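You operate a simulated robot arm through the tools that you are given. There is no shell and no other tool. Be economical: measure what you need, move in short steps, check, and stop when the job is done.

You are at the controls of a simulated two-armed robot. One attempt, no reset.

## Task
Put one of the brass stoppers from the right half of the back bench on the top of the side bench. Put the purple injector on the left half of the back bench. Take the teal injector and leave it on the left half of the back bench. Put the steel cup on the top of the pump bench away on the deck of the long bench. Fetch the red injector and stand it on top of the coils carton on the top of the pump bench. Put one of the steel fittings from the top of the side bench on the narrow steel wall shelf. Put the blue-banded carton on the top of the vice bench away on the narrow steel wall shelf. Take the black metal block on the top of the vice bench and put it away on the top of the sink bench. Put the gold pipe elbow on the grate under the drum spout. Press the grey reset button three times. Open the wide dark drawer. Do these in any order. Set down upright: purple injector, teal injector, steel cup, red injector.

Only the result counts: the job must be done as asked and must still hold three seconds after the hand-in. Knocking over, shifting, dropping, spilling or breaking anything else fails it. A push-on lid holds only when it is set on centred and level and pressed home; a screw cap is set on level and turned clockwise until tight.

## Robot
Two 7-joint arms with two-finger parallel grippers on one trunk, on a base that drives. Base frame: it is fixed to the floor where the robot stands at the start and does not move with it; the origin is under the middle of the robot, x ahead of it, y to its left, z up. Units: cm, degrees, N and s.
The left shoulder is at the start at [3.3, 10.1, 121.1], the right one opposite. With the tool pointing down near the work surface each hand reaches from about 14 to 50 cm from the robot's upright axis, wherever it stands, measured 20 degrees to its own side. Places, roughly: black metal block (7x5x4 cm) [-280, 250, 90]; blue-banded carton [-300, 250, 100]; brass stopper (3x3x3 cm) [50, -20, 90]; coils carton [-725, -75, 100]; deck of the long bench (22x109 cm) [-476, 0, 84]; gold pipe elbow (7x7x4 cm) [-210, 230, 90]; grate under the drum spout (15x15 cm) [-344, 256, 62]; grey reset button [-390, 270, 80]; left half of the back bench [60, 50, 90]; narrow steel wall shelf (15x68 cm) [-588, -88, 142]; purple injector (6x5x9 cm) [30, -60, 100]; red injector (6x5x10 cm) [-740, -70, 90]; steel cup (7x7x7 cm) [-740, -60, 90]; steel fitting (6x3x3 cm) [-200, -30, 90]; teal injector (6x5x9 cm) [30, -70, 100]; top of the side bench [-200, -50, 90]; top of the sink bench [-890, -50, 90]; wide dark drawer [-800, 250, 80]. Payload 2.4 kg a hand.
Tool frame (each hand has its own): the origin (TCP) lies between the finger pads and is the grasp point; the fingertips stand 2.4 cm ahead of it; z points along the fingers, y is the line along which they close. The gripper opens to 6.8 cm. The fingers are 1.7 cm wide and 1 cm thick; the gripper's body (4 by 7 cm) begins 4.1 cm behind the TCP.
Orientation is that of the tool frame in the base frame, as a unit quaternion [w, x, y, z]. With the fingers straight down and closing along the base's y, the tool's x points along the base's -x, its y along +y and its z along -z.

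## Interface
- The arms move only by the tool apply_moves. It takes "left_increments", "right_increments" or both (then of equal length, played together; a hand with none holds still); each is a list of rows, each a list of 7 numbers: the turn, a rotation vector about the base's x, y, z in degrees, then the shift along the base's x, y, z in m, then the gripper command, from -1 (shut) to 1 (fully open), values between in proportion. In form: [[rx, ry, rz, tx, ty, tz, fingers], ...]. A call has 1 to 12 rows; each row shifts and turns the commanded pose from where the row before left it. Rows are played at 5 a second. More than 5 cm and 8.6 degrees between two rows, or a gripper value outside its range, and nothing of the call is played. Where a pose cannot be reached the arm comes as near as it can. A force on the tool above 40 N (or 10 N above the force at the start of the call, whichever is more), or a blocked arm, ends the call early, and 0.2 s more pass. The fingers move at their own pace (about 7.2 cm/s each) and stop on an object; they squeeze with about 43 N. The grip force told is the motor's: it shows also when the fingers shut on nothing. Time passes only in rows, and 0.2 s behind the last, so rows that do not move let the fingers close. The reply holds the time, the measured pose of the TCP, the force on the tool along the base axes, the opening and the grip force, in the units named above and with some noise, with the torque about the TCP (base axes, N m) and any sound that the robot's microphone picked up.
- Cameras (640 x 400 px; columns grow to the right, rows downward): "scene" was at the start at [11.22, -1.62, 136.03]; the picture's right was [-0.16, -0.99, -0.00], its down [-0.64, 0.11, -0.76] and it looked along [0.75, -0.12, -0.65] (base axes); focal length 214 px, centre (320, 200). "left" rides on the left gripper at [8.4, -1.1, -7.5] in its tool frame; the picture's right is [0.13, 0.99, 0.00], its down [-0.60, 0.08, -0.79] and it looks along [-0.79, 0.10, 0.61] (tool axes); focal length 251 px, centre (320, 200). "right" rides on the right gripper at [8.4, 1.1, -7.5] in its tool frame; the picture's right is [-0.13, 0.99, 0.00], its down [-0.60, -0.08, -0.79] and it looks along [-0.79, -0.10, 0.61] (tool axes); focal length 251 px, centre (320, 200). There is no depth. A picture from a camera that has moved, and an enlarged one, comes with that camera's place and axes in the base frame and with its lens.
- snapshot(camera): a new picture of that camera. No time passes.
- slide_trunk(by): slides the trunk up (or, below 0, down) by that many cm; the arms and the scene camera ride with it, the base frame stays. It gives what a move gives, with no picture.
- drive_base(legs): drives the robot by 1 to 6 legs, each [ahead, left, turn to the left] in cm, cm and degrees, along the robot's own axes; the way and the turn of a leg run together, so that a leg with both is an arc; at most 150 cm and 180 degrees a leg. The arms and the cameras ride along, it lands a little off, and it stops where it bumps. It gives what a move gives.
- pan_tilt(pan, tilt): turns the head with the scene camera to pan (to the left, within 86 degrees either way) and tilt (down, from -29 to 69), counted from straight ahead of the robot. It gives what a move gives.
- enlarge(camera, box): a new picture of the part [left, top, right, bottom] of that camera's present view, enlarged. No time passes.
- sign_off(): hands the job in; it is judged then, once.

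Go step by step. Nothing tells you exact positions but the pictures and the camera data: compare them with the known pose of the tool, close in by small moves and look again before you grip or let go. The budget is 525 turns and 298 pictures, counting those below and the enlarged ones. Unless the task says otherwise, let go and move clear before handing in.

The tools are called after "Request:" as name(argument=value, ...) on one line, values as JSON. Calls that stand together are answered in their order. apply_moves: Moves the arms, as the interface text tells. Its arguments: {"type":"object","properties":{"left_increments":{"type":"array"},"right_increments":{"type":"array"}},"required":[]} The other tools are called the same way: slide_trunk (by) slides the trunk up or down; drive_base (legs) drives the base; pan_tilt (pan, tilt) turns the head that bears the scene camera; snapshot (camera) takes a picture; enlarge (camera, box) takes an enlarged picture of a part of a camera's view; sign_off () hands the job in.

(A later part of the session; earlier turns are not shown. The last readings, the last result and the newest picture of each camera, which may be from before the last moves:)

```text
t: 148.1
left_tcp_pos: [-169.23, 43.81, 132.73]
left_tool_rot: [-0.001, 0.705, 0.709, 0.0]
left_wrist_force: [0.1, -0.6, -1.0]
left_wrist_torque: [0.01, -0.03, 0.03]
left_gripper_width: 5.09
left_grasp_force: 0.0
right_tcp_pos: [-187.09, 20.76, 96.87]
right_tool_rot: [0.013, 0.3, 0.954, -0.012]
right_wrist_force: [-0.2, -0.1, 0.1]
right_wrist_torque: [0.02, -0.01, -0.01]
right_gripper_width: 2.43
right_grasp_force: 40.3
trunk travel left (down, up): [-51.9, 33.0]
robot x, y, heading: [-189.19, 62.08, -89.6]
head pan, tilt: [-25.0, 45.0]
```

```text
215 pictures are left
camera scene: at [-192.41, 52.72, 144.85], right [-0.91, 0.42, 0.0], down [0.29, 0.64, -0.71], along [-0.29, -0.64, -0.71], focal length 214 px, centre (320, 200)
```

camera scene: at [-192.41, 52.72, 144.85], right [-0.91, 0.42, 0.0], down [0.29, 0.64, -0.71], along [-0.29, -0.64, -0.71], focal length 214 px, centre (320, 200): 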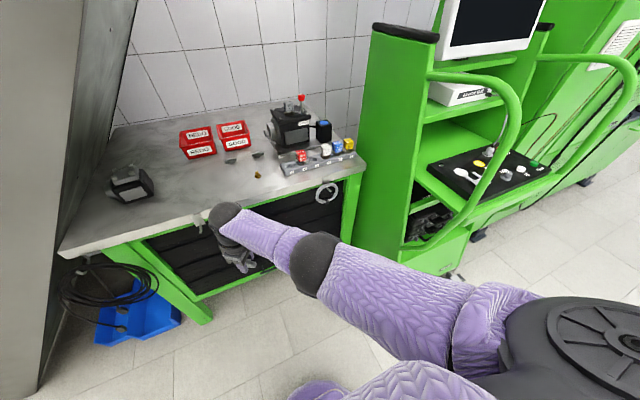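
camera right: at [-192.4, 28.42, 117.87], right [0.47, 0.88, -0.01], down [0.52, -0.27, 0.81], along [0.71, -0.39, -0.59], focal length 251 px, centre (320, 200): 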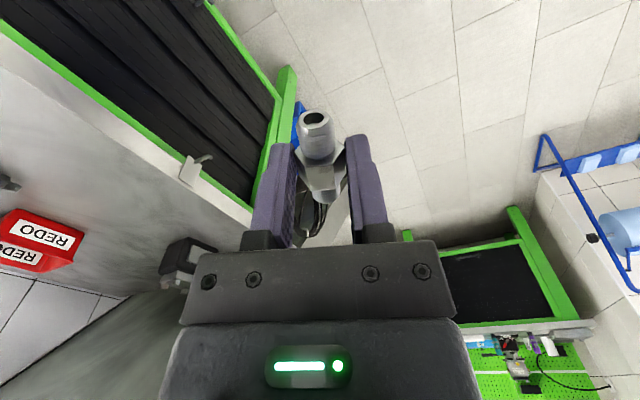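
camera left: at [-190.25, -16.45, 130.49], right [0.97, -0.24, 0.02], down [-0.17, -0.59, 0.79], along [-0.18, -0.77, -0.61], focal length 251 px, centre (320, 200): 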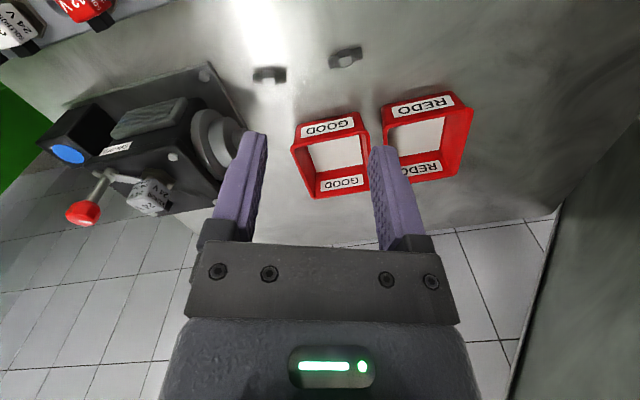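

That worked. I'll finish the unrotation and bring the hand to the carry pose.

Request:
apply_moves(right_increments=[[1.7, 1, -7, 0, 0, 0, -1], [0, 0, -8, 0, 0, 0, -1], [0, 0, -8, 0, 0, 0.01, -1], [0, 0, -8, -0.02, 0.01, 0.03, -1], [0, 0, -8, -0.03, 0.02, 0.02, -1], [0, 0, -8, -0.03, 0.02, 0.02, -1], [0, 0, -8, -0.03, 0.02, 0.02, -1], [0, 0, 0, -0.03, 0.02, 0.02, -1], [0, 0, 0, -0.03, 0.02, 0.02, -1], [0, 0, 0, -0.03, 0.03, 0.02, -1], [0, 0, 0, 0, 0, 0, -1]])

Request:
snapshot(camera="right")

```text
t: 150.5
left_tcp_pos: [-169.31, 43.68, 132.51]
left_tool_rot: [-0.001, 0.706, 0.708, 0.001]
left_wrist_force: [0.1, -0.1, 0.1]
left_wrist_torque: [0.0, -0.05, -0.01]
left_gripper_width: 5.09
left_grasp_force: 0.1
right_tcp_pos: [-207.0, 34.81, 112.68]
right_tool_rot: [-0.001, 0.707, 0.707, -0.001]
right_wrist_force: [-0.1, 0.0, -0.5]
right_wrist_torque: [0.02, -0.01, -0.03]
right_gripper_width: 2.44
right_grasp_force: 39.8
trunk travel left (down, up): [-51.9, 33.0]
robot x, y, heading: [-189.5, 62.24, -89.5]
head pan, tilt: [-25.0, 45.0]
```

```text
214 pictures are left
camera right: at [-206.02, 43.18, 120.09], right [0.99, -0.13, 0.0], down [-0.08, -0.61, 0.79], along [-0.1, -0.79, -0.61], focal length 251 px, centre (320, 200)
```

right: 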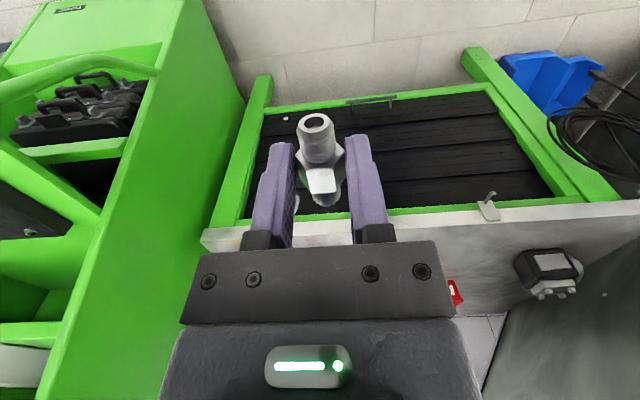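

Now for the vice-bench side (y≈250), with the fitting held in the right hand. I'll turn to face +y and look.

Request:
drive_base(legs=[[-40, 0, 0], [0, 0, 90], [0, 0, 90]])

Request:
pan_tilt(pan=0, tilt=25)

Request:
snapshot(camera="scene")

Request:
pan_tilt(pan=45, tilt=25)

Request:
snapshot(camera="scene")

```text
t: 160.7
left_tcp_pos: [-209.8, 120.65, 132.45]
left_tool_rot: [0.001, 0.717, -0.697, 0.0]
left_wrist_force: [-0.3, 0.3, 0.1]
left_wrist_torque: [-0.03, -0.02, -0.02]
left_gripper_width: 5.11
left_grasp_force: 0.0
right_tcp_pos: [-172.1, 130.61, 112.65]
right_tool_rot: [0.0, 0.716, -0.699, 0.0]
right_wrist_force: [-0.1, -0.8, -0.8]
right_wrist_torque: [-0.03, 0.06, 0.01]
right_gripper_width: 2.42
right_grasp_force: 40.3
trunk travel left (down, up): [-51.9, 33.0]
robot x, y, heading: [-189.19, 102.72, 91.6]
head pan, tilt: [-25.0, 45.0]
```

```text
t: 161.6
left_tcp_pos: [-209.69, 120.72, 132.57]
left_tool_rot: [0.0, 0.717, -0.697, 0.001]
left_wrist_force: [0.9, -0.5, -0.4]
left_wrist_torque: [0.04, 0.05, -0.02]
left_gripper_width: 5.08
left_grasp_force: 0.2
right_tcp_pos: [-171.92, 130.55, 112.62]
right_tool_rot: [-0.001, 0.715, -0.699, 0.0]
right_wrist_force: [-0.1, -0.1, -0.3]
right_wrist_torque: [0.01, -0.01, 0.02]
right_gripper_width: 2.42
right_grasp_force: 40.2
trunk travel left (down, up): [-51.9, 33.0]
robot x, y, heading: [-189.38, 102.74, 91.7]
head pan, tilt: [0.0, 25.0]
```

```text
213 pictures are left
camera scene: at [-189.68, 113.5, 147.9], right [1.0, 0.03, 0.0], down [0.01, -0.42, -0.91], along [-0.03, 0.91, -0.42], focal length 214 px, centre (320, 200)
```

scene: 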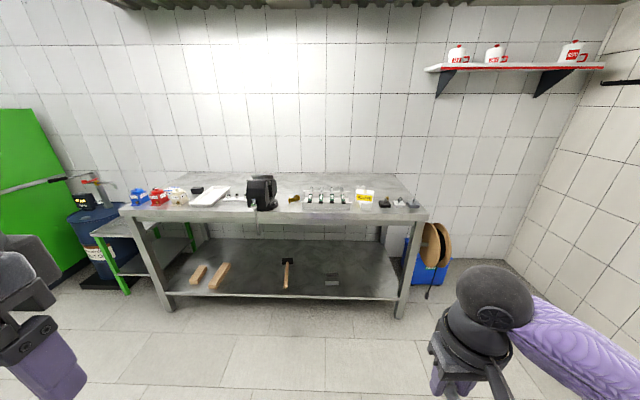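

```text
t: 162.7
left_tcp_pos: [-209.65, 120.71, 132.63]
left_tool_rot: [0.001, 0.717, -0.697, 0.0]
left_wrist_force: [0.0, -0.1, 0.7]
left_wrist_torque: [0.01, 0.03, 0.01]
left_gripper_width: 5.1
left_grasp_force: 0.0
right_tcp_pos: [-171.98, 130.52, 112.59]
right_tool_rot: [-0.001, 0.716, -0.698, 0.001]
right_wrist_force: [0.1, 0.0, -1.1]
right_wrist_torque: [-0.01, 0.01, 0.03]
right_gripper_width: 2.43
right_grasp_force: 40.6
trunk travel left (down, up): [-51.9, 33.0]
robot x, y, heading: [-189.14, 102.83, 91.8]
head pan, tilt: [45.0, 25.0]
```

```text
212 pictures are left
camera scene: at [-196.11, 110.61, 147.91], right [0.69, 0.73, 0.0], down [0.31, -0.29, -0.91], along [-0.66, 0.62, -0.42], focal length 214 px, centre (320, 200)
```

scene: 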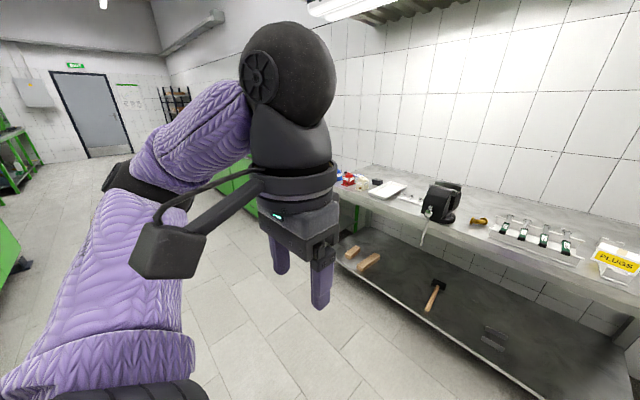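

The vice bench is clear to see: front edge y≈211, gold elbow at about [-210, 234]. I'll approach so the left hand can reach the elbow.

Request:
drive_base(legs=[[0, 6, -1.8], [82, 0, 0]])

Request:
slide_trunk(by=-9.4)

Request:
pan_tilt(pan=10, tilt=45)

Request:
snapshot(camera="scene")

Request:
snapshot(camera="left")

```text
t: 167.7
left_tcp_pos: [-214.46, 204.31, 132.63]
left_tool_rot: [-0.001, -0.703, 0.711, 0.0]
left_wrist_force: [-0.1, -0.6, -0.2]
left_wrist_torque: [0.02, 0.0, 0.03]
left_gripper_width: 5.13
left_grasp_force: 0.0
right_tcp_pos: [-176.27, 212.67, 112.59]
right_tool_rot: [0.0, -0.702, 0.712, -0.001]
right_wrist_force: [0.1, -0.2, -0.8]
right_wrist_torque: [-0.02, -0.03, -0.01]
right_gripper_width: 2.42
right_grasp_force: 40.5
trunk travel left (down, up): [-51.9, 33.0]
robot x, y, heading: [-194.79, 185.46, 89.4]
head pan, tilt: [45.0, 25.0]
```

```text
t: 169.0
left_tcp_pos: [-214.32, 204.29, 123.21]
left_tool_rot: [-0.001, -0.702, 0.712, -0.001]
left_wrist_force: [0.2, -0.3, 0.2]
left_wrist_torque: [-0.01, -0.01, 0.04]
left_gripper_width: 5.1
left_grasp_force: 0.0
right_tcp_pos: [-176.4, 212.59, 103.2]
right_tool_rot: [0.0, -0.702, 0.712, -0.001]
right_wrist_force: [1.0, 0.2, -0.5]
right_wrist_torque: [-0.01, 0.0, 0.02]
right_gripper_width: 2.43
right_grasp_force: 40.8
trunk travel left (down, up): [-42.5, 42.4]
robot x, y, heading: [-194.62, 185.52, 89.2]
head pan, tilt: [45.0, 25.0]
```

```text
t: 170.0
left_tcp_pos: [-214.38, 204.42, 123.1]
left_tool_rot: [0.0, -0.703, 0.711, -0.001]
left_wrist_force: [-0.4, -0.2, -0.5]
left_wrist_torque: [-0.04, 0.0, 0.01]
left_gripper_width: 5.11
left_grasp_force: 0.1
right_tcp_pos: [-176.43, 212.52, 103.18]
right_tool_rot: [0.0, -0.701, 0.713, 0.0]
right_wrist_force: [-0.5, -0.1, 0.4]
right_wrist_torque: [0.01, 0.0, -0.01]
right_gripper_width: 2.41
right_grasp_force: 39.8
trunk travel left (down, up): [-42.5, 42.4]
robot x, y, heading: [-194.82, 185.81, 89.6]
head pan, tilt: [10.0, 45.0]
```

```text
211 pictures are left
camera scene: at [-196.11, 196.08, 135.41], right [0.99, 0.16, 0.0], down [0.12, -0.7, -0.71], along [-0.12, 0.7, -0.71], focal length 214 px, centre (320, 200)
```

scene: 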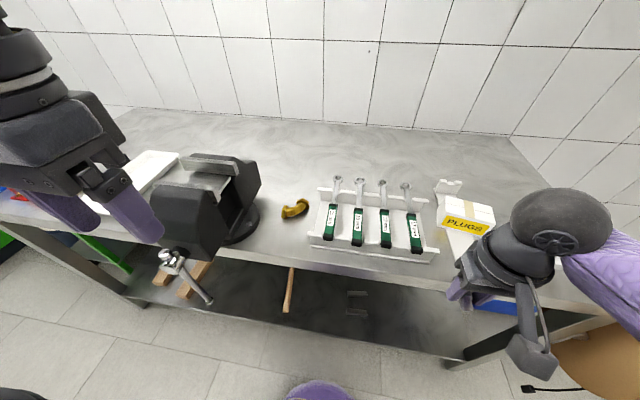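

```text
210 pictures are left
camera left: at [-213.54, 195.95, 130.6], right [-0.99, -0.12, 0.0], down [-0.07, 0.61, 0.79], along [-0.09, 0.79, -0.61], focal length 251 px, centre (320, 200)
```

left: 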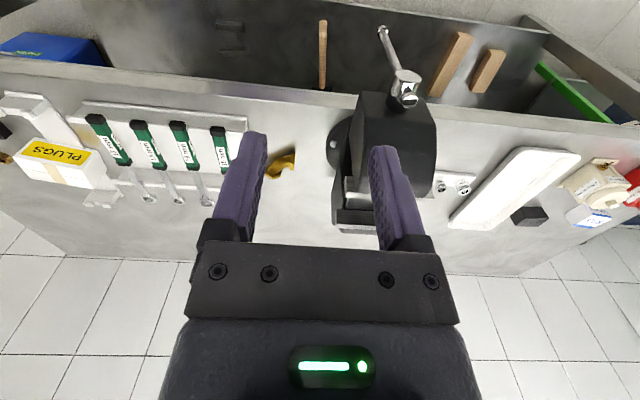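

Request:
enlarge(camera="scene", box=[230, 160, 350, 250])

Request:
enlarge(camera="left", box=[220, 110, 360, 220])

```text
4.44 times, centred on (290, 205) of scene
camera zoom: at [-196.11, 196.08, 135.41], right [0.99, 0.16, 0.0], down [0.12, -0.7, -0.71], along [-0.12, 0.7, -0.71], focal length 953 px, centre (453, 178)
```

zoom: 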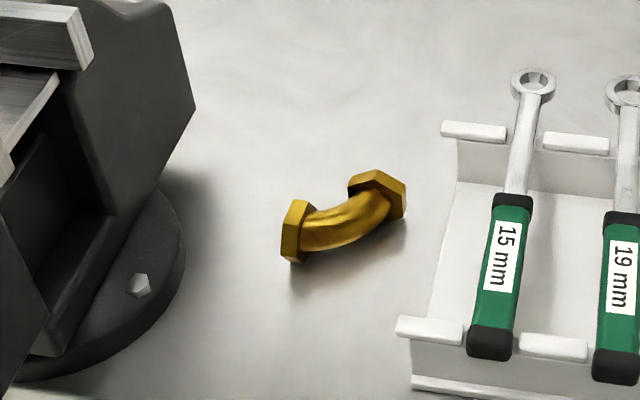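

```text
3.64 times, centred on (290, 165) of left
camera zoom: at [-213.54, 195.95, 130.6], right [-0.99, -0.12, 0.0], down [-0.07, 0.61, 0.79], along [-0.09, 0.79, -0.61], focal length 914 px, centre (429, 327)
```

zoom: 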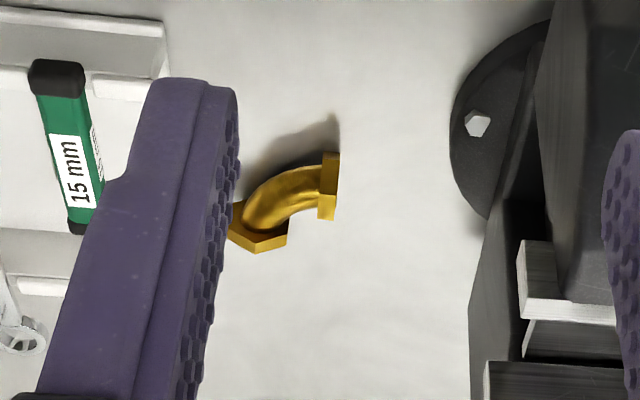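

The elbow's mid-bend is at [-209.5, 234.5, 91.7], and I'd best grip across the bend at 45°. I'll drive 5 cm closer and swing the left hand over it with a 45° yaw.

Request:
drive_base(legs=[[5, 0, 0.5]])

Request:
apply_moves(left_increments=[[0, 0, -7.5, 0.01, 0.04, 0, 1], [0, 0, -7.5, 0.01, 0.04, 0, 1], [0, 0, -7.5, 0.01, 0.04, 0, 1], [0, 0, -7.5, 0.01, 0.04, 0, 1], [0, 0, -7.5, 0.005, 0.04, -0.01, 1], [0, 0, -7.5, 0.005, 0.035, -0.03, 1], [0, 0, 0, 0, 0.015, -0.045, 1], [0, 0, 0, 0, 0, -0.045, 1], [0, 0, 0, 0, 0, -0.045, 1], [0, 0, 0, 0, 0, 0, 1]])

Request:
snapshot(camera="left")

Request:
snapshot(camera="scene")

```text
t: 170.9
left_tcp_pos: [-214.4, 209.16, 123.18]
left_tool_rot: [-0.001, -0.705, 0.71, -0.001]
left_wrist_force: [-0.1, 0.7, 0.5]
left_wrist_torque: [0.01, -0.04, 0.02]
left_gripper_width: 5.08
left_grasp_force: 0.1
right_tcp_pos: [-176.49, 217.85, 103.24]
right_tool_rot: [0.001, -0.704, 0.71, -0.002]
right_wrist_force: [-0.6, 0.0, -0.8]
right_wrist_torque: [-0.01, 0.0, 0.03]
right_gripper_width: 2.43
right_grasp_force: 40.0
trunk travel left (down, up): [-42.5, 42.4]
robot x, y, heading: [-194.65, 190.61, 90.0]
head pan, tilt: [10.0, 45.0]
```

```text
t: 172.2
left_tcp_pos: [-209.79, 230.83, 120.53]
left_tool_rot: [0.004, -0.422, 0.907, 0.0]
left_wrist_force: [6.2, -0.6, -2.7]
left_wrist_torque: [0.33, 0.28, 0.6]
left_gripper_width: 6.81
left_grasp_force: 0.0
right_tcp_pos: [-176.55, 217.66, 103.18]
right_tool_rot: [0.0, -0.704, 0.71, -0.001]
right_wrist_force: [0.1, 0.0, -1.0]
right_wrist_torque: [0.03, 0.03, -0.02]
right_gripper_width: 2.46
right_grasp_force: 39.8
trunk travel left (down, up): [-42.5, 42.4]
robot x, y, heading: [-194.64, 190.41, 90.1]
head pan, tilt: [10.0, 45.0]
stopped in row 6 (left hand): the force on the tool passed its limit at 84 N (the readings are from after the stop); the commanded pose is now the measured one
```

```text
207 pictures are left
camera left: at [-214.51, 223.68, 127.94], right [-0.84, 0.54, 0.0], down [0.32, 0.51, 0.8], along [0.43, 0.67, -0.6], focal length 251 px, centre (320, 200)
```

left: 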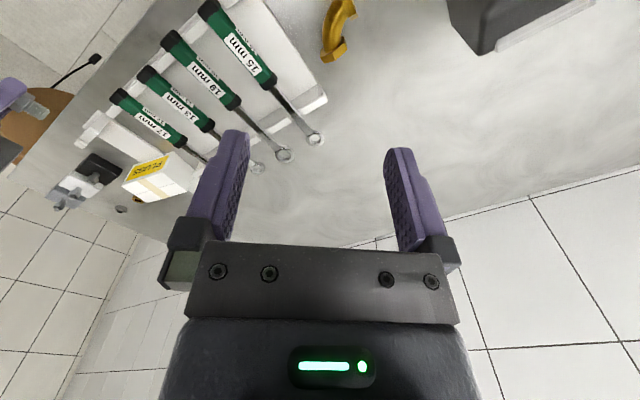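

```text
206 pictures are left
camera scene: at [-196.16, 201.0, 135.41], right [0.99, 0.17, 0.0], down [0.12, -0.7, -0.71], along [-0.12, 0.7, -0.71], focal length 214 px, centre (320, 200)
```

scene: 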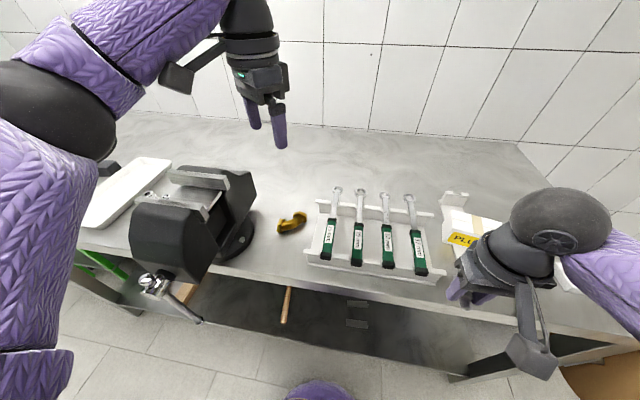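

The same self-contact occurs at high reach with outward yaw. I'll ease the rotation back slightly and lower the hand, where the forearm is clear.

Request:
apply_moves(left_increments=[[0, 0, 3, 0, 0.005, -0.02, 1], [0, 0, 0, 0, 0.01, -0.035, 1], [0, 0, 0, 0, 0.01, -0.035, 1], [0, 0, 0, 0.003, 0.01, -0.035, 1], [0, 0, 0, 0, 0, -0.03, 1], [0, 0, 0, 0, 0, 0, 1]])

Request:
snapshot(camera="left")

```text
t: 173.7
left_tcp_pos: [-209.55, 234.46, 104.89]
left_tool_rot: [0.003, -0.444, 0.896, 0.002]
left_wrist_force: [-0.2, -0.1, 0.6]
left_wrist_torque: [0.0, -0.02, -0.02]
left_gripper_width: 6.78
left_grasp_force: 0.2
right_tcp_pos: [-176.56, 217.74, 103.21]
right_tool_rot: [0.001, -0.704, 0.71, 0.0]
right_wrist_force: [-1.1, 0.0, -1.0]
right_wrist_torque: [0.02, 0.01, -0.01]
right_gripper_width: 2.41
right_grasp_force: 40.1
trunk travel left (down, up): [-42.5, 42.4]
robot x, y, heading: [-194.8, 190.32, 89.8]
head pan, tilt: [10.0, 45.0]
```

```text
205 pictures are left
camera left: at [-213.88, 226.99, 112.28], right [-0.87, 0.5, 0.0], down [0.3, 0.52, 0.8], along [0.4, 0.69, -0.6], focal length 251 px, centre (320, 200)
```

left: 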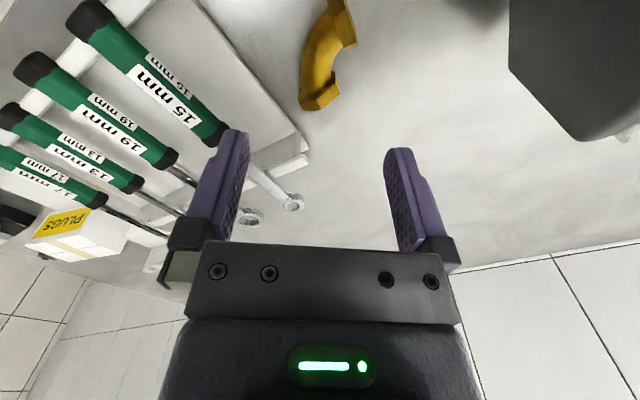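

Request:
apply_moves(left_increments=[[0, 0, 0, 0, -0.002, -0.03, 0.4], [0, 0, 0, 0, 0, -0.03, 0.4], [0, 0, 0, 0, 0, -0.025, 0.4], [0, 0, 0, 0, 0, 0, 0.4]])

Request:
snapshot(camera="left")

```text
t: 174.7
left_tcp_pos: [-209.17, 234.03, 96.62]
left_tool_rot: [0.003, -0.444, 0.896, 0.003]
left_wrist_force: [0.1, 0.1, 0.0]
left_wrist_torque: [-0.04, 0.01, 0.0]
left_gripper_width: 4.74
left_grasp_force: 0.1
right_tcp_pos: [-176.22, 217.61, 103.2]
right_tool_rot: [0.0, -0.704, 0.71, 0.0]
right_wrist_force: [0.1, 0.1, -1.5]
right_wrist_torque: [-0.03, -0.03, 0.0]
right_gripper_width: 2.44
right_grasp_force: 40.1
trunk travel left (down, up): [-42.5, 42.4]
robot x, y, heading: [-194.74, 190.26, 89.8]
head pan, tilt: [10.0, 45.0]
```

```text
204 pictures are left
camera left: at [-213.58, 226.68, 103.97], right [-0.87, 0.5, 0.0], down [0.3, 0.52, 0.8], along [0.4, 0.69, -0.6], focal length 251 px, centre (320, 200)
```

left: 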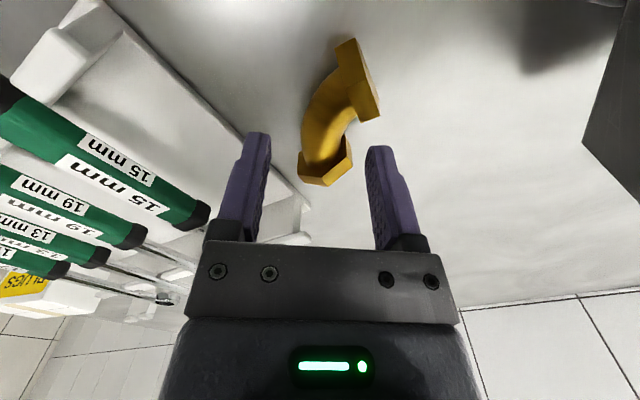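

The bend's concave side needs the finger between its two flanges. I'll yaw a further 12° at this low height and centre on the bend at [-209.4, 234.4].

Request:
apply_moves(left_increments=[[0, 0, -4, 0, 0.002, 0, 0.5], [0, 0, -4, -0.001, 0.001, 0, 0.5], [0, 0, -4, -0.001, 0.001, 0, 0.5], [0, 0, 0, 0, 0, 0, 0.5]])

Request:
snapshot(camera="left")

```text
t: 175.7
left_tcp_pos: [-209.56, 234.31, 96.7]
left_tool_rot: [0.003, -0.348, 0.937, 0.002]
left_wrist_force: [0.1, -0.3, 0.9]
left_wrist_torque: [0.01, 0.0, 0.04]
left_gripper_width: 5.11
left_grasp_force: 0.1
right_tcp_pos: [-176.35, 217.59, 103.3]
right_tool_rot: [0.001, -0.704, 0.71, 0.001]
right_wrist_force: [0.4, 0.2, -0.7]
right_wrist_torque: [0.01, -0.01, 0.03]
right_gripper_width: 2.44
right_grasp_force: 40.2
trunk travel left (down, up): [-42.5, 42.4]
robot x, y, heading: [-194.74, 190.72, 89.9]
head pan, tilt: [10.0, 45.0]
```

```text
203 pictures are left
camera left: at [-215.33, 228.03, 104.0], right [-0.75, 0.67, 0.0], down [0.4, 0.45, 0.8], along [0.53, 0.59, -0.6], focal length 251 px, centre (320, 200)
```

left: 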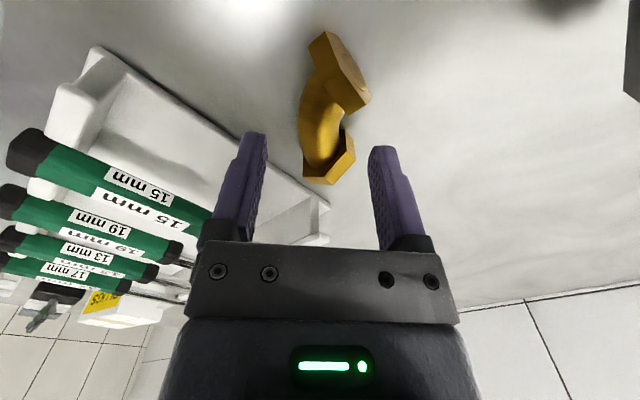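

It is well aligned now: the gap between the flanges is centred on the right finger's path. I'll descend and grip.

Request:
apply_moves(left_increments=[[0, 0, 0, 0, 0, -0.02, 0.5], [0, 0, 0, 0, 0, -0.017, 0.5], [0, 0, 0, 0, 0, 0, 0.5]])

Request:
snapshot(camera="left")

```text
t: 176.4
left_tcp_pos: [-209.5, 234.53, 92.77]
left_tool_rot: [0.004, -0.349, 0.937, 0.002]
left_wrist_force: [0.9, -0.6, 0.0]
left_wrist_torque: [0.03, -0.01, 0.0]
left_gripper_width: 5.09
left_grasp_force: 0.1
right_tcp_pos: [-176.36, 217.74, 103.2]
right_tool_rot: [0.0, -0.704, 0.71, 0.001]
right_wrist_force: [-0.8, -0.7, -1.0]
right_wrist_torque: [0.03, -0.06, -0.01]
right_gripper_width: 2.44
right_grasp_force: 40.6
trunk travel left (down, up): [-42.5, 42.4]
robot x, y, heading: [-194.89, 190.19, 89.6]
head pan, tilt: [10.0, 45.0]
```

```text
202 pictures are left
camera left: at [-215.38, 228.24, 100.16], right [-0.75, 0.67, 0.0], down [0.4, 0.45, 0.8], along [0.53, 0.59, -0.6], focal length 251 px, centre (320, 200)
```

left: 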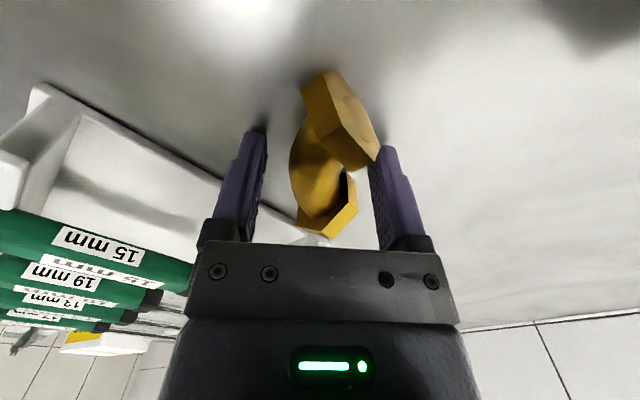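

The right finger is slightly off the gap toward the back flange. I'll open a touch, shift 0.6 cm along the tool axis, and look before closing.

Request:
apply_moves(left_increments=[[0, 0, 0, 0, 0, 0.0, 0.7], [0, 0, 0, -0.0045, -0.004, 0, 0.7], [0, 0, 0, 0, 0, 0, 0.3], [0, 0, 0, 0, 0, 0, 0.3]])

Request:
snapshot(camera="left")

```text
t: 177.4
left_tcp_pos: [-209.63, 234.24, 92.88]
left_tool_rot: [0.002, -0.348, 0.938, 0.002]
left_wrist_force: [0.8, -0.3, 1.0]
left_wrist_torque: [0.0, -0.02, 0.01]
left_gripper_width: 4.44
left_grasp_force: 0.2
right_tcp_pos: [-176.04, 217.77, 103.06]
right_tool_rot: [-0.002, -0.704, 0.71, 0.0]
right_wrist_force: [1.1, 0.5, -0.5]
right_wrist_torque: [0.05, -0.03, -0.02]
right_gripper_width: 2.43
right_grasp_force: 39.5
trunk travel left (down, up): [-42.5, 42.4]
robot x, y, heading: [-194.8, 190.45, 89.7]
head pan, tilt: [10.0, 45.0]
```

```text
201 pictures are left
camera left: at [-215.39, 227.95, 100.23], right [-0.74, 0.67, 0.0], down [0.4, 0.45, 0.8], along [0.53, 0.59, -0.61], focal length 251 px, centre (320, 200)
```

left: 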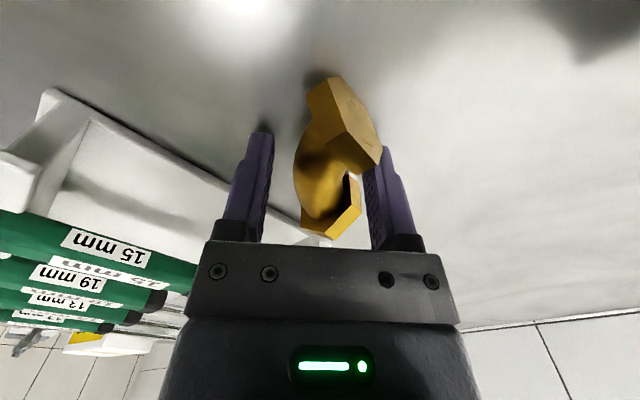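

The finger now slips into the gap behind the flange. I'll close and lift.

Request:
apply_moves(left_increments=[[0, 0, 0, 0, 0, 0, -0.2], [0, 0, 0, 0, 0, 0, -1], [0, 0, 0, 0, 0, 0, -1], [0, 0, 0, 0, 0, 0, -1], [0, 0, 0, 0, 0, 0.03, -1], [0, 0, 0, 0, 0, 0.03, -1], [0, 0, 0, 0, 0, 0.03, -1], [0, 0, 0, 0, 0, 0, -1]])

Request:
snapshot(camera="left")

Request:
snapshot(camera="scene")

```text
t: 179.2
left_tcp_pos: [-210.32, 234.09, 101.81]
left_tool_rot: [0.004, -0.35, 0.937, 0.002]
left_wrist_force: [0.1, -0.5, -1.7]
left_wrist_torque: [-0.04, 0.0, -0.01]
left_gripper_width: 2.9
left_grasp_force: 43.6
right_tcp_pos: [-176.62, 217.72, 103.23]
right_tool_rot: [0.0, -0.705, 0.709, -0.001]
right_wrist_force: [-0.2, 0.1, -0.6]
right_wrist_torque: [-0.02, 0.01, 0.02]
right_gripper_width: 2.44
right_grasp_force: 40.1
trunk travel left (down, up): [-42.5, 42.4]
robot x, y, heading: [-194.14, 190.56, 89.9]
head pan, tilt: [10.0, 45.0]
```

```text
200 pictures are left
camera left: at [-216.13, 227.81, 109.19], right [-0.75, 0.66, 0.0], down [0.4, 0.45, 0.8], along [0.53, 0.6, -0.6], focal length 251 px, centre (320, 200)
```

left: 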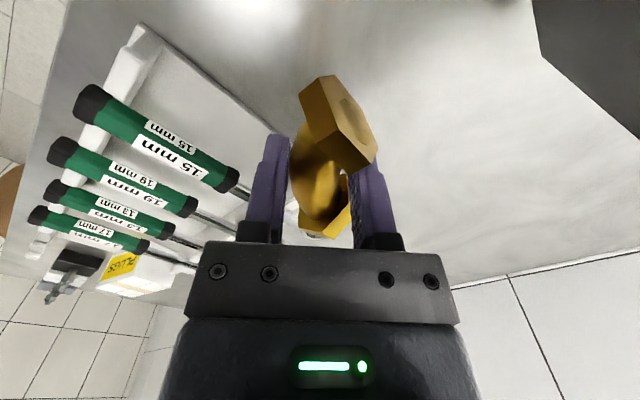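

```text
199 pictures are left
camera scene: at [-196.21, 201.04, 135.41], right [0.98, 0.17, 0.0], down [0.12, -0.7, -0.71], along [-0.12, 0.7, -0.71], focal length 214 px, centre (320, 200)
```

scene: 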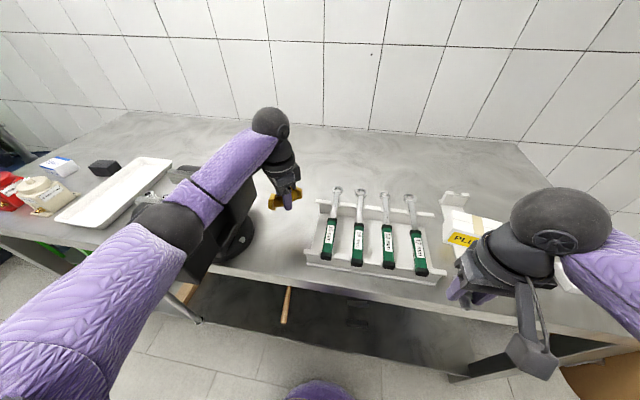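

The elbow is held. The left elbow joint hovers near the vice, so I'll raise the trunk and back out before turning to the drum.

Request:
slide_trunk(by=14)

Request:
drive_base(legs=[[-50, 0, 0]])

Request:
pan_tilt(pan=60, tilt=20)

Request:
snapshot(camera="scene")

```text
t: 180.9
left_tcp_pos: [-210.14, 234.09, 115.78]
left_tool_rot: [0.003, -0.348, 0.937, 0.0]
left_wrist_force: [0.5, -0.8, -1.1]
left_wrist_torque: [-0.01, 0.01, 0.04]
left_gripper_width: 2.89
left_grasp_force: 43.1
right_tcp_pos: [-176.62, 217.71, 117.2]
right_tool_rot: [0.0, -0.705, 0.71, -0.001]
right_wrist_force: [-0.4, -0.1, -0.2]
right_wrist_torque: [0.0, 0.02, 0.01]
right_gripper_width: 2.43
right_grasp_force: 40.0
trunk travel left (down, up): [-56.5, 28.4]
robot x, y, heading: [-195.01, 190.49, 90.0]
head pan, tilt: [10.0, 45.0]
```

```text
t: 183.8
left_tcp_pos: [-210.25, 185.16, 115.77]
left_tool_rot: [0.004, -0.348, 0.937, 0.002]
left_wrist_force: [-0.3, -0.2, -0.8]
left_wrist_torque: [0.01, 0.0, 0.0]
left_gripper_width: 2.89
left_grasp_force: 43.5
right_tcp_pos: [-176.61, 168.68, 117.26]
right_tool_rot: [0.0, -0.704, 0.711, -0.001]
right_wrist_force: [0.0, -0.8, -0.3]
right_wrist_torque: [0.02, -0.02, -0.03]
right_gripper_width: 2.44
right_grasp_force: 40.3
trunk travel left (down, up): [-56.5, 28.4]
robot x, y, heading: [-195.41, 141.27, 89.8]
head pan, tilt: [10.0, 45.0]
```

```text
t: 185.0
left_tcp_pos: [-210.24, 185.27, 115.92]
left_tool_rot: [0.004, -0.348, 0.937, 0.0]
left_wrist_force: [-0.4, -0.1, -2.0]
left_wrist_torque: [0.02, -0.01, 0.01]
left_gripper_width: 2.9
left_grasp_force: 43.1
right_tcp_pos: [-176.61, 168.63, 117.12]
right_tool_rot: [0.0, -0.703, 0.711, -0.001]
right_wrist_force: [0.8, 0.1, -0.8]
right_wrist_torque: [0.02, 0.01, 0.02]
right_gripper_width: 2.43
right_grasp_force: 40.6
trunk travel left (down, up): [-56.5, 28.4]
robot x, y, heading: [-194.69, 141.19, 89.6]
head pan, tilt: [60.0, 20.0]
```

```text
198 pictures are left
camera scene: at [-202.95, 147.48, 153.32], right [0.5, 0.86, 0.0], down [0.3, -0.17, -0.94], along [-0.81, 0.47, -0.34], focal length 214 px, centre (320, 200)
```

scene: 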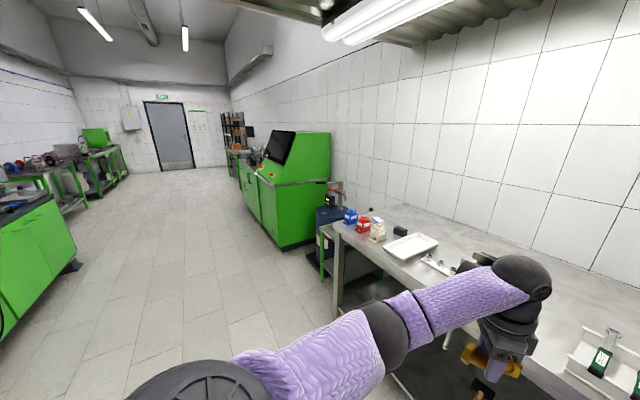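

I'll strafe left along the bench to face the drum area.

Request:
drive_base(legs=[[0, 138, 0]])

Request:
pan_tilt(pan=0, tilt=35)

Request:
snapshot(camera="scene")

```text
t: 191.9
left_tcp_pos: [-348.18, 185.76, 115.83]
left_tool_rot: [0.003, -0.347, 0.938, 0.0]
left_wrist_force: [-1.4, -0.7, -1.9]
left_wrist_torque: [-0.05, 0.04, 0.01]
left_gripper_width: 2.9
left_grasp_force: 43.1
right_tcp_pos: [-314.43, 169.22, 117.25]
right_tool_rot: [-0.001, -0.704, 0.71, -0.001]
right_wrist_force: [0.2, 0.9, -1.2]
right_wrist_torque: [0.0, 0.01, 0.01]
right_gripper_width: 2.46
right_grasp_force: 40.3
trunk travel left (down, up): [-56.5, 28.4]
robot x, y, heading: [-333.16, 141.86, 89.8]
head pan, tilt: [60.0, 20.0]
```

```text
t: 193.2
left_tcp_pos: [-348.09, 185.68, 115.94]
left_tool_rot: [0.003, -0.347, 0.938, 0.0]
left_wrist_force: [0.0, 0.8, -1.5]
left_wrist_torque: [-0.05, 0.03, -0.02]
left_gripper_width: 2.91
left_grasp_force: 43.2
right_tcp_pos: [-314.56, 169.23, 117.22]
right_tool_rot: [0.0, -0.704, 0.71, -0.001]
right_wrist_force: [1.1, 0.5, 0.0]
right_wrist_torque: [0.02, -0.01, 0.01]
right_gripper_width: 2.45
right_grasp_force: 40.7
trunk travel left (down, up): [-56.5, 28.4]
robot x, y, heading: [-332.89, 141.77, 89.9]
head pan, tilt: [0.0, 35.0]
```

```text
197 pictures are left
camera scene: at [-332.76, 152.11, 150.94], right [1.0, 0.0, 0.0], down [0.0, -0.57, -0.82], along [0.0, 0.82, -0.57], focal length 214 px, centre (320, 200)
```

scene: 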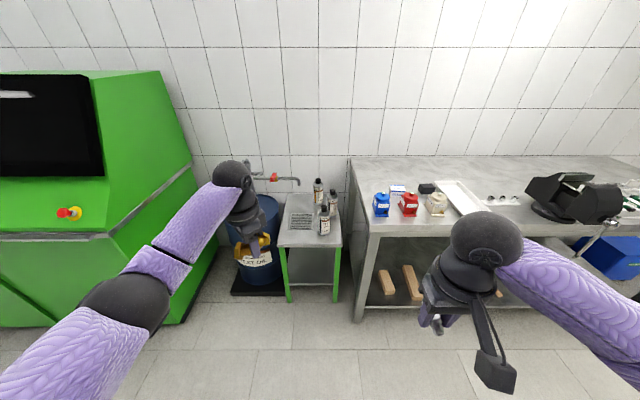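

Request:
enlarge(camera="scene", box=[210, 140, 450, 290])

```text
2.67 times, centred on (330, 215) of scene
camera zoom: at [-332.76, 152.11, 150.94], right [1.0, 0.0, 0.0], down [0.0, -0.57, -0.82], along [0.0, 0.82, -0.57], focal length 572 px, centre (293, 160)
```

zoom: 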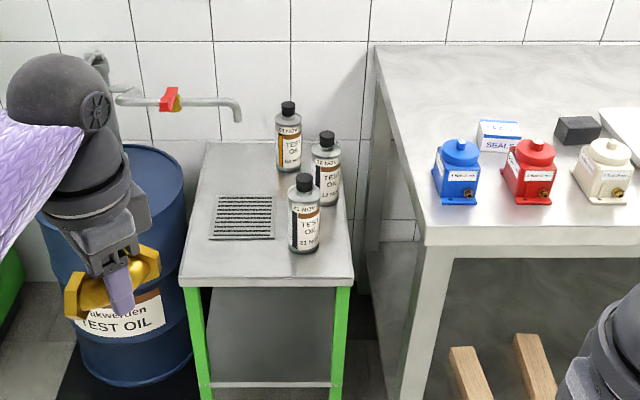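

The grate is at [-344.4, 256], with the spout outlet right above it at z≈89 and bottles on its right. I'll unrotate the left tool, then approach at x≈-348 and look closer.

Request:
apply_moves(left_increments=[[0, 0, 7, 0, 0, -0.01, -1], [0, 0, 7, 0, -0.01, 0, -1], [0, 0, 7, 0, -0.01, 0, -1], [0, 0, 7, 0, -0.01, 0, -1], [0, 0, 7, 0, -0.01, 0, -1], [0, 0, 7, 0, -0.01, 0, -1], [0, 0, 7, 0, -0.01, 0, -1], [0, 0, 0, 0, 0, 0, -1]], right_increments=[[0, 0, 0, 0, 0, 0.03, -1], [0, 0, 0, 0, 0, 0.03, -1], [0, 0, 0, 0, 0, 0.03, -1], [0, 0, 0, 0, -0.02, 0.03, -1], [0, 0, 0, -0.01, -0.02, 0.03, -1], [0, 0, 0, -0.01, -0.02, 0, -1], [0, 0, 0, -0.01, 0, 0, -1], [0, 0, 0, 0, 0, 0, -1]])

Request:
drive_base(legs=[[0, 15, 0], [50, 0, 0]])

Request:
pan_tilt(pan=0, tilt=45)

Request:
snapshot(camera="scene")

Request:
snapshot(camera="left")

```text
t: 194.0
left_tcp_pos: [-348.06, 184.27, 114.76]
left_tool_rot: [0.008, -0.489, 0.872, 0.006]
left_wrist_force: [0.2, 1.5, -3.1]
left_wrist_torque: [-0.03, -0.09, -0.11]
left_gripper_width: 2.89
left_grasp_force: 43.2
right_tcp_pos: [-314.6, 169.15, 125.24]
right_tool_rot: [0.001, -0.704, 0.71, -0.002]
right_wrist_force: [1.1, -0.3, -1.1]
right_wrist_torque: [-0.02, 0.02, 0.04]
right_gripper_width: 2.45
right_grasp_force: 39.9
trunk travel left (down, up): [-56.5, 28.4]
robot x, y, heading: [-332.61, 141.83, 90.0]
head pan, tilt: [0.0, 35.0]
stopped in row 3 (left hand): the force on the tool passed its limit at 80 N (the readings are from after the stop); the commanded pose is now the measured one
```

```text
t: 197.9
left_tcp_pos: [-362.81, 235.06, 114.82]
left_tool_rot: [0.008, -0.491, 0.871, 0.006]
left_wrist_force: [1.1, 1.9, -3.3]
left_wrist_torque: [-0.01, 0.03, -0.02]
left_gripper_width: 2.91
left_grasp_force: 43.0
right_tcp_pos: [-329.32, 219.98, 125.27]
right_tool_rot: [0.0, -0.705, 0.71, -0.001]
right_wrist_force: [0.0, -1.5, -1.4]
right_wrist_torque: [0.0, 0.01, 0.02]
right_gripper_width: 2.45
right_grasp_force: 40.7
trunk travel left (down, up): [-56.5, 28.4]
robot x, y, heading: [-347.5, 192.87, 89.8]
head pan, tilt: [0.0, 35.0]
```

```text
t: 198.6
left_tcp_pos: [-362.86, 235.09, 114.89]
left_tool_rot: [0.009, -0.491, 0.871, 0.006]
left_wrist_force: [1.0, 1.6, -3.3]
left_wrist_torque: [-0.01, 0.0, 0.01]
left_gripper_width: 2.9
left_grasp_force: 42.6
right_tcp_pos: [-329.44, 219.88, 125.24]
right_tool_rot: [0.001, -0.705, 0.709, -0.002]
right_wrist_force: [-1.0, -0.5, -0.8]
right_wrist_torque: [-0.03, 0.0, -0.02]
right_gripper_width: 2.42
right_grasp_force: 40.2
trunk travel left (down, up): [-56.5, 28.4]
robot x, y, heading: [-347.65, 192.5, 89.9]
head pan, tilt: [0.0, 45.0]
```

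```text
195 pictures are left
camera scene: at [-347.48, 202.21, 149.46], right [1.0, 0.0, 0.0], down [0.0, -0.71, -0.71], along [0.0, 0.71, -0.71], focal length 214 px, centre (320, 200)
```

scene: 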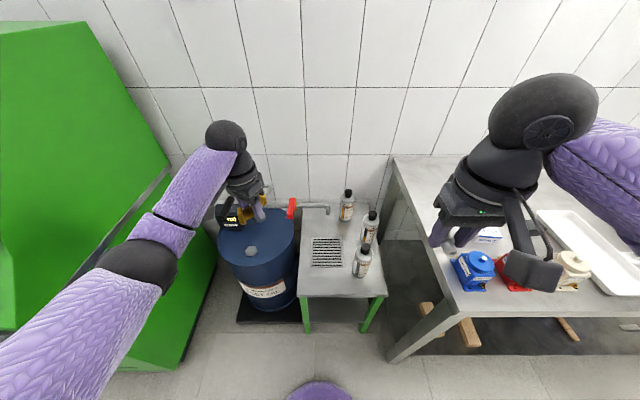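

```text
194 pictures are left
camera left: at [-366.43, 227.19, 122.09], right [-0.92, 0.4, 0.0], down [0.24, 0.54, 0.81], along [0.32, 0.74, -0.59], focal length 251 px, centre (320, 200)
```

left: 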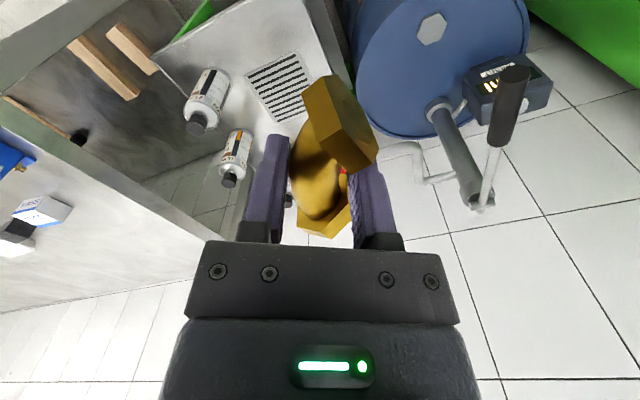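

The outlet is at [-344, 256.4, 88.7], so the hand must come in tilted from the front. I'll move the left hand right, off the drum, and lower it in front of the stand, then fix its yaw there.

Request:
apply_moves(left_increments=[[0, 0, -2, 0.04, 0, 0, -1], [0, 0, 0, 0.045, -0.01, 0, -1], [0, 0, 0, 0.045, -0.01, 0, -1], [0, 0, 0, 0.045, -0.01, 0, -1], [0, 0, 0, 0, 0, -0.045, -1], [0, 0, 0, 0, 0, -0.045, -1], [0, 0, 0, 0, 0, -0.045, -1], [0, 0, 0, 0, 0, 0, -1]])

Request:
snapshot(camera="scene")

```text
t: 199.1
left_tcp_pos: [-357.79, 234.91, 114.82]
left_tool_rot: [0.012, -0.473, 0.881, 0.008]
left_wrist_force: [3.8, 2.4, -5.5]
left_wrist_torque: [0.19, 0.1, 0.2]
left_gripper_width: 2.88
left_grasp_force: 43.8
right_tcp_pos: [-329.36, 219.95, 125.13]
right_tool_rot: [0.002, -0.704, 0.71, -0.001]
right_wrist_force: [-0.1, 0.0, -0.4]
right_wrist_torque: [0.02, -0.04, 0.02]
right_gripper_width: 2.43
right_grasp_force: 40.3
trunk travel left (down, up): [-56.5, 28.4]
robot x, y, heading: [-347.63, 192.56, 89.9]
head pan, tilt: [0.0, 45.0]
stopped in row 2 (left hand): the force on the tool passed its limit at 58 N (the readings are from after the stop); the commanded pose is now the measured one
```

```text
193 pictures are left
camera scene: at [-347.48, 202.19, 149.46], right [1.0, 0.0, 0.0], down [0.0, -0.71, -0.71], along [0.0, 0.71, -0.71], focal length 214 px, centre (320, 200)
```

scene: 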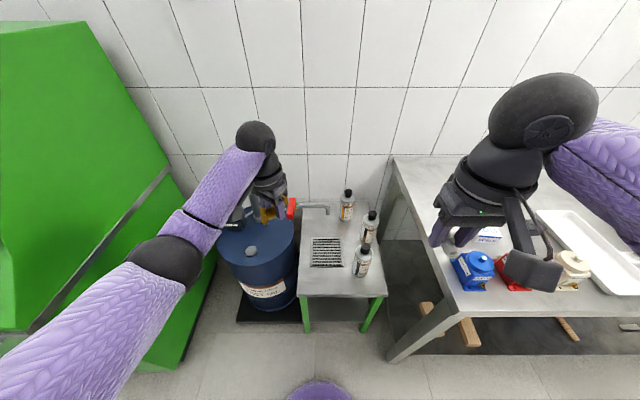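

Request:
apply_moves(left_increments=[[0, 0, -2, 0, -0.01, -0.03, -1], [0, 0, 0, 0, -0.02, -0.04, -1], [0, 0, 0, 0.02, -0.01, -0.03, -1], [0, 0, 0, 0.03, 0, -0.02, -1], [0, 0, 0, 0.04, 0, -0.02, -1], [0, 0, 0, 0.03, 0, -0.03, -1], [0, 0, 0, 0, 0, 0, -1]])

Request:
snapshot(camera="scene")

```text
t: 200.7
left_tcp_pos: [-346.0, 230.63, 97.62]
left_tool_rot: [0.012, -0.457, 0.89, 0.008]
left_wrist_force: [0.4, 0.2, -1.3]
left_wrist_torque: [-0.01, -0.01, -0.01]
left_gripper_width: 2.9
left_grasp_force: 42.7
right_tcp_pos: [-329.34, 219.9, 125.09]
right_tool_rot: [0.001, -0.705, 0.709, -0.001]
right_wrist_force: [0.4, -0.5, 0.4]
right_wrist_torque: [0.0, -0.01, 0.01]
right_gripper_width: 2.43
right_grasp_force: 40.3
trunk travel left (down, up): [-56.5, 28.4]
robot x, y, heading: [-347.65, 192.58, 89.8]
head pan, tilt: [0.0, 45.0]
```

```text
192 pictures are left
camera scene: at [-347.5, 202.19, 149.46], right [1.0, 0.0, 0.0], down [0.0, -0.71, -0.71], along [0.0, 0.71, -0.71], focal length 214 px, centre (320, 200)
```

scene: 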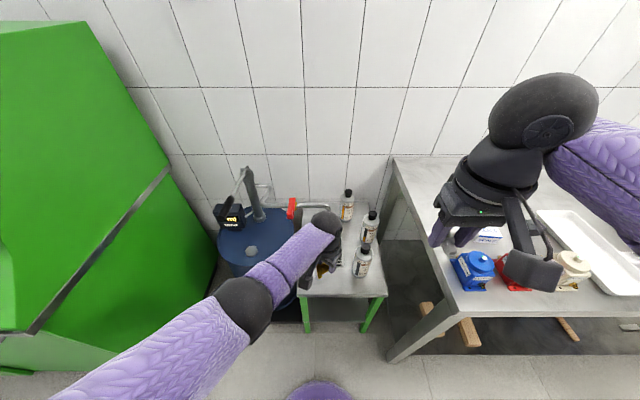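

Request:
apply_moves(left_increments=[[-1.4, 0.8, 5, 0, 0, -0.02, -1], [0, 0, 6, 0, 0, 0, -1], [0, 0, 6, 0, 0, 0, -1], [0, 0, 6, 0, 0, 0, -1], [0, 0, 6, 0, 0, 0, -1], [0, 0, 6, 0, 0, 0, -1], [0, 0, 0, 0, 0, 0, -1]])

Request:
snapshot(camera="left")

```text
t: 202.3
left_tcp_pos: [-345.95, 230.89, 95.78]
left_tool_rot: [-0.001, -0.704, 0.71, 0.0]
left_wrist_force: [0.5, 0.3, -2.7]
left_wrist_torque: [-0.02, 0.01, -0.01]
left_gripper_width: 2.89
left_grasp_force: 43.1
right_tcp_pos: [-329.39, 220.11, 125.21]
right_tool_rot: [0.0, -0.705, 0.709, -0.001]
right_wrist_force: [0.6, -0.6, 0.2]
right_wrist_torque: [0.01, -0.01, -0.02]
right_gripper_width: 2.41
right_grasp_force: 40.2
trunk travel left (down, up): [-56.5, 28.4]
robot x, y, heading: [-347.43, 193.09, 89.7]
head pan, tilt: [0.0, 45.0]
```

```text
191 pictures are left
camera left: at [-344.96, 222.56, 103.15], right [-0.99, -0.12, 0.0], down [-0.07, 0.6, 0.79], along [-0.1, 0.79, -0.61], focal length 251 px, centre (320, 200)
```

left: 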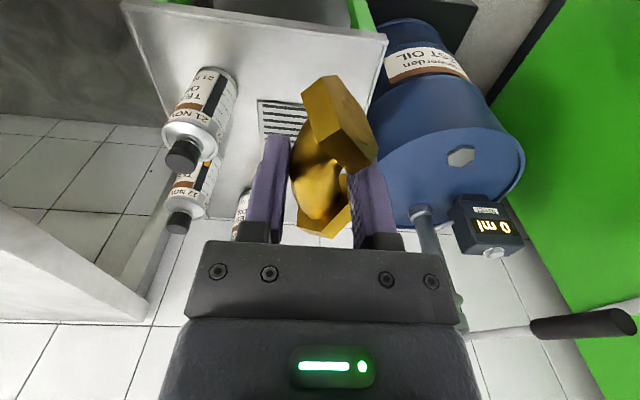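

Request:
slide_trunk(by=-20)

Request:
snapshot(camera="scene")

```text
t: 204.5
left_tcp_pos: [-345.94, 230.98, 75.71]
left_tool_rot: [0.0, -0.703, 0.711, 0.001]
left_wrist_force: [0.5, 0.4, -2.1]
left_wrist_torque: [0.0, -0.05, -0.01]
left_gripper_width: 2.92
left_grasp_force: 43.4
right_tcp_pos: [-329.37, 220.02, 105.33]
right_tool_rot: [0.002, -0.705, 0.71, -0.001]
right_wrist_force: [0.0, 0.6, -1.1]
right_wrist_torque: [-0.01, -0.01, 0.01]
right_gripper_width: 2.44
right_grasp_force: 40.2
trunk travel left (down, up): [-36.5, 48.4]
robot x, y, heading: [-347.63, 192.3, 89.9]
head pan, tilt: [0.0, 45.0]
```

```text
190 pictures are left
camera scene: at [-347.46, 204.29, 129.37], right [1.0, 0.0, 0.0], down [0.0, -0.71, -0.71], along [0.0, 0.71, -0.71], focal length 214 px, centre (320, 200)
```

scene: 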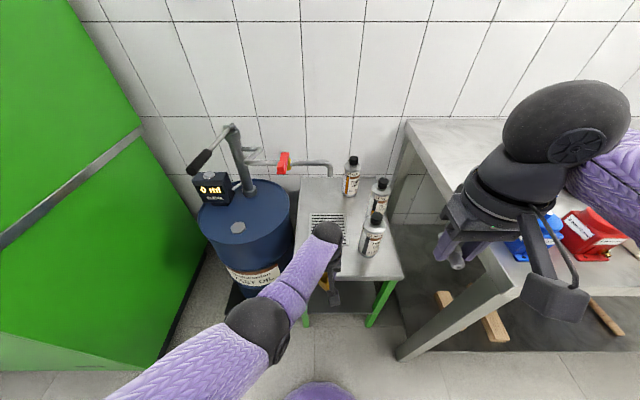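

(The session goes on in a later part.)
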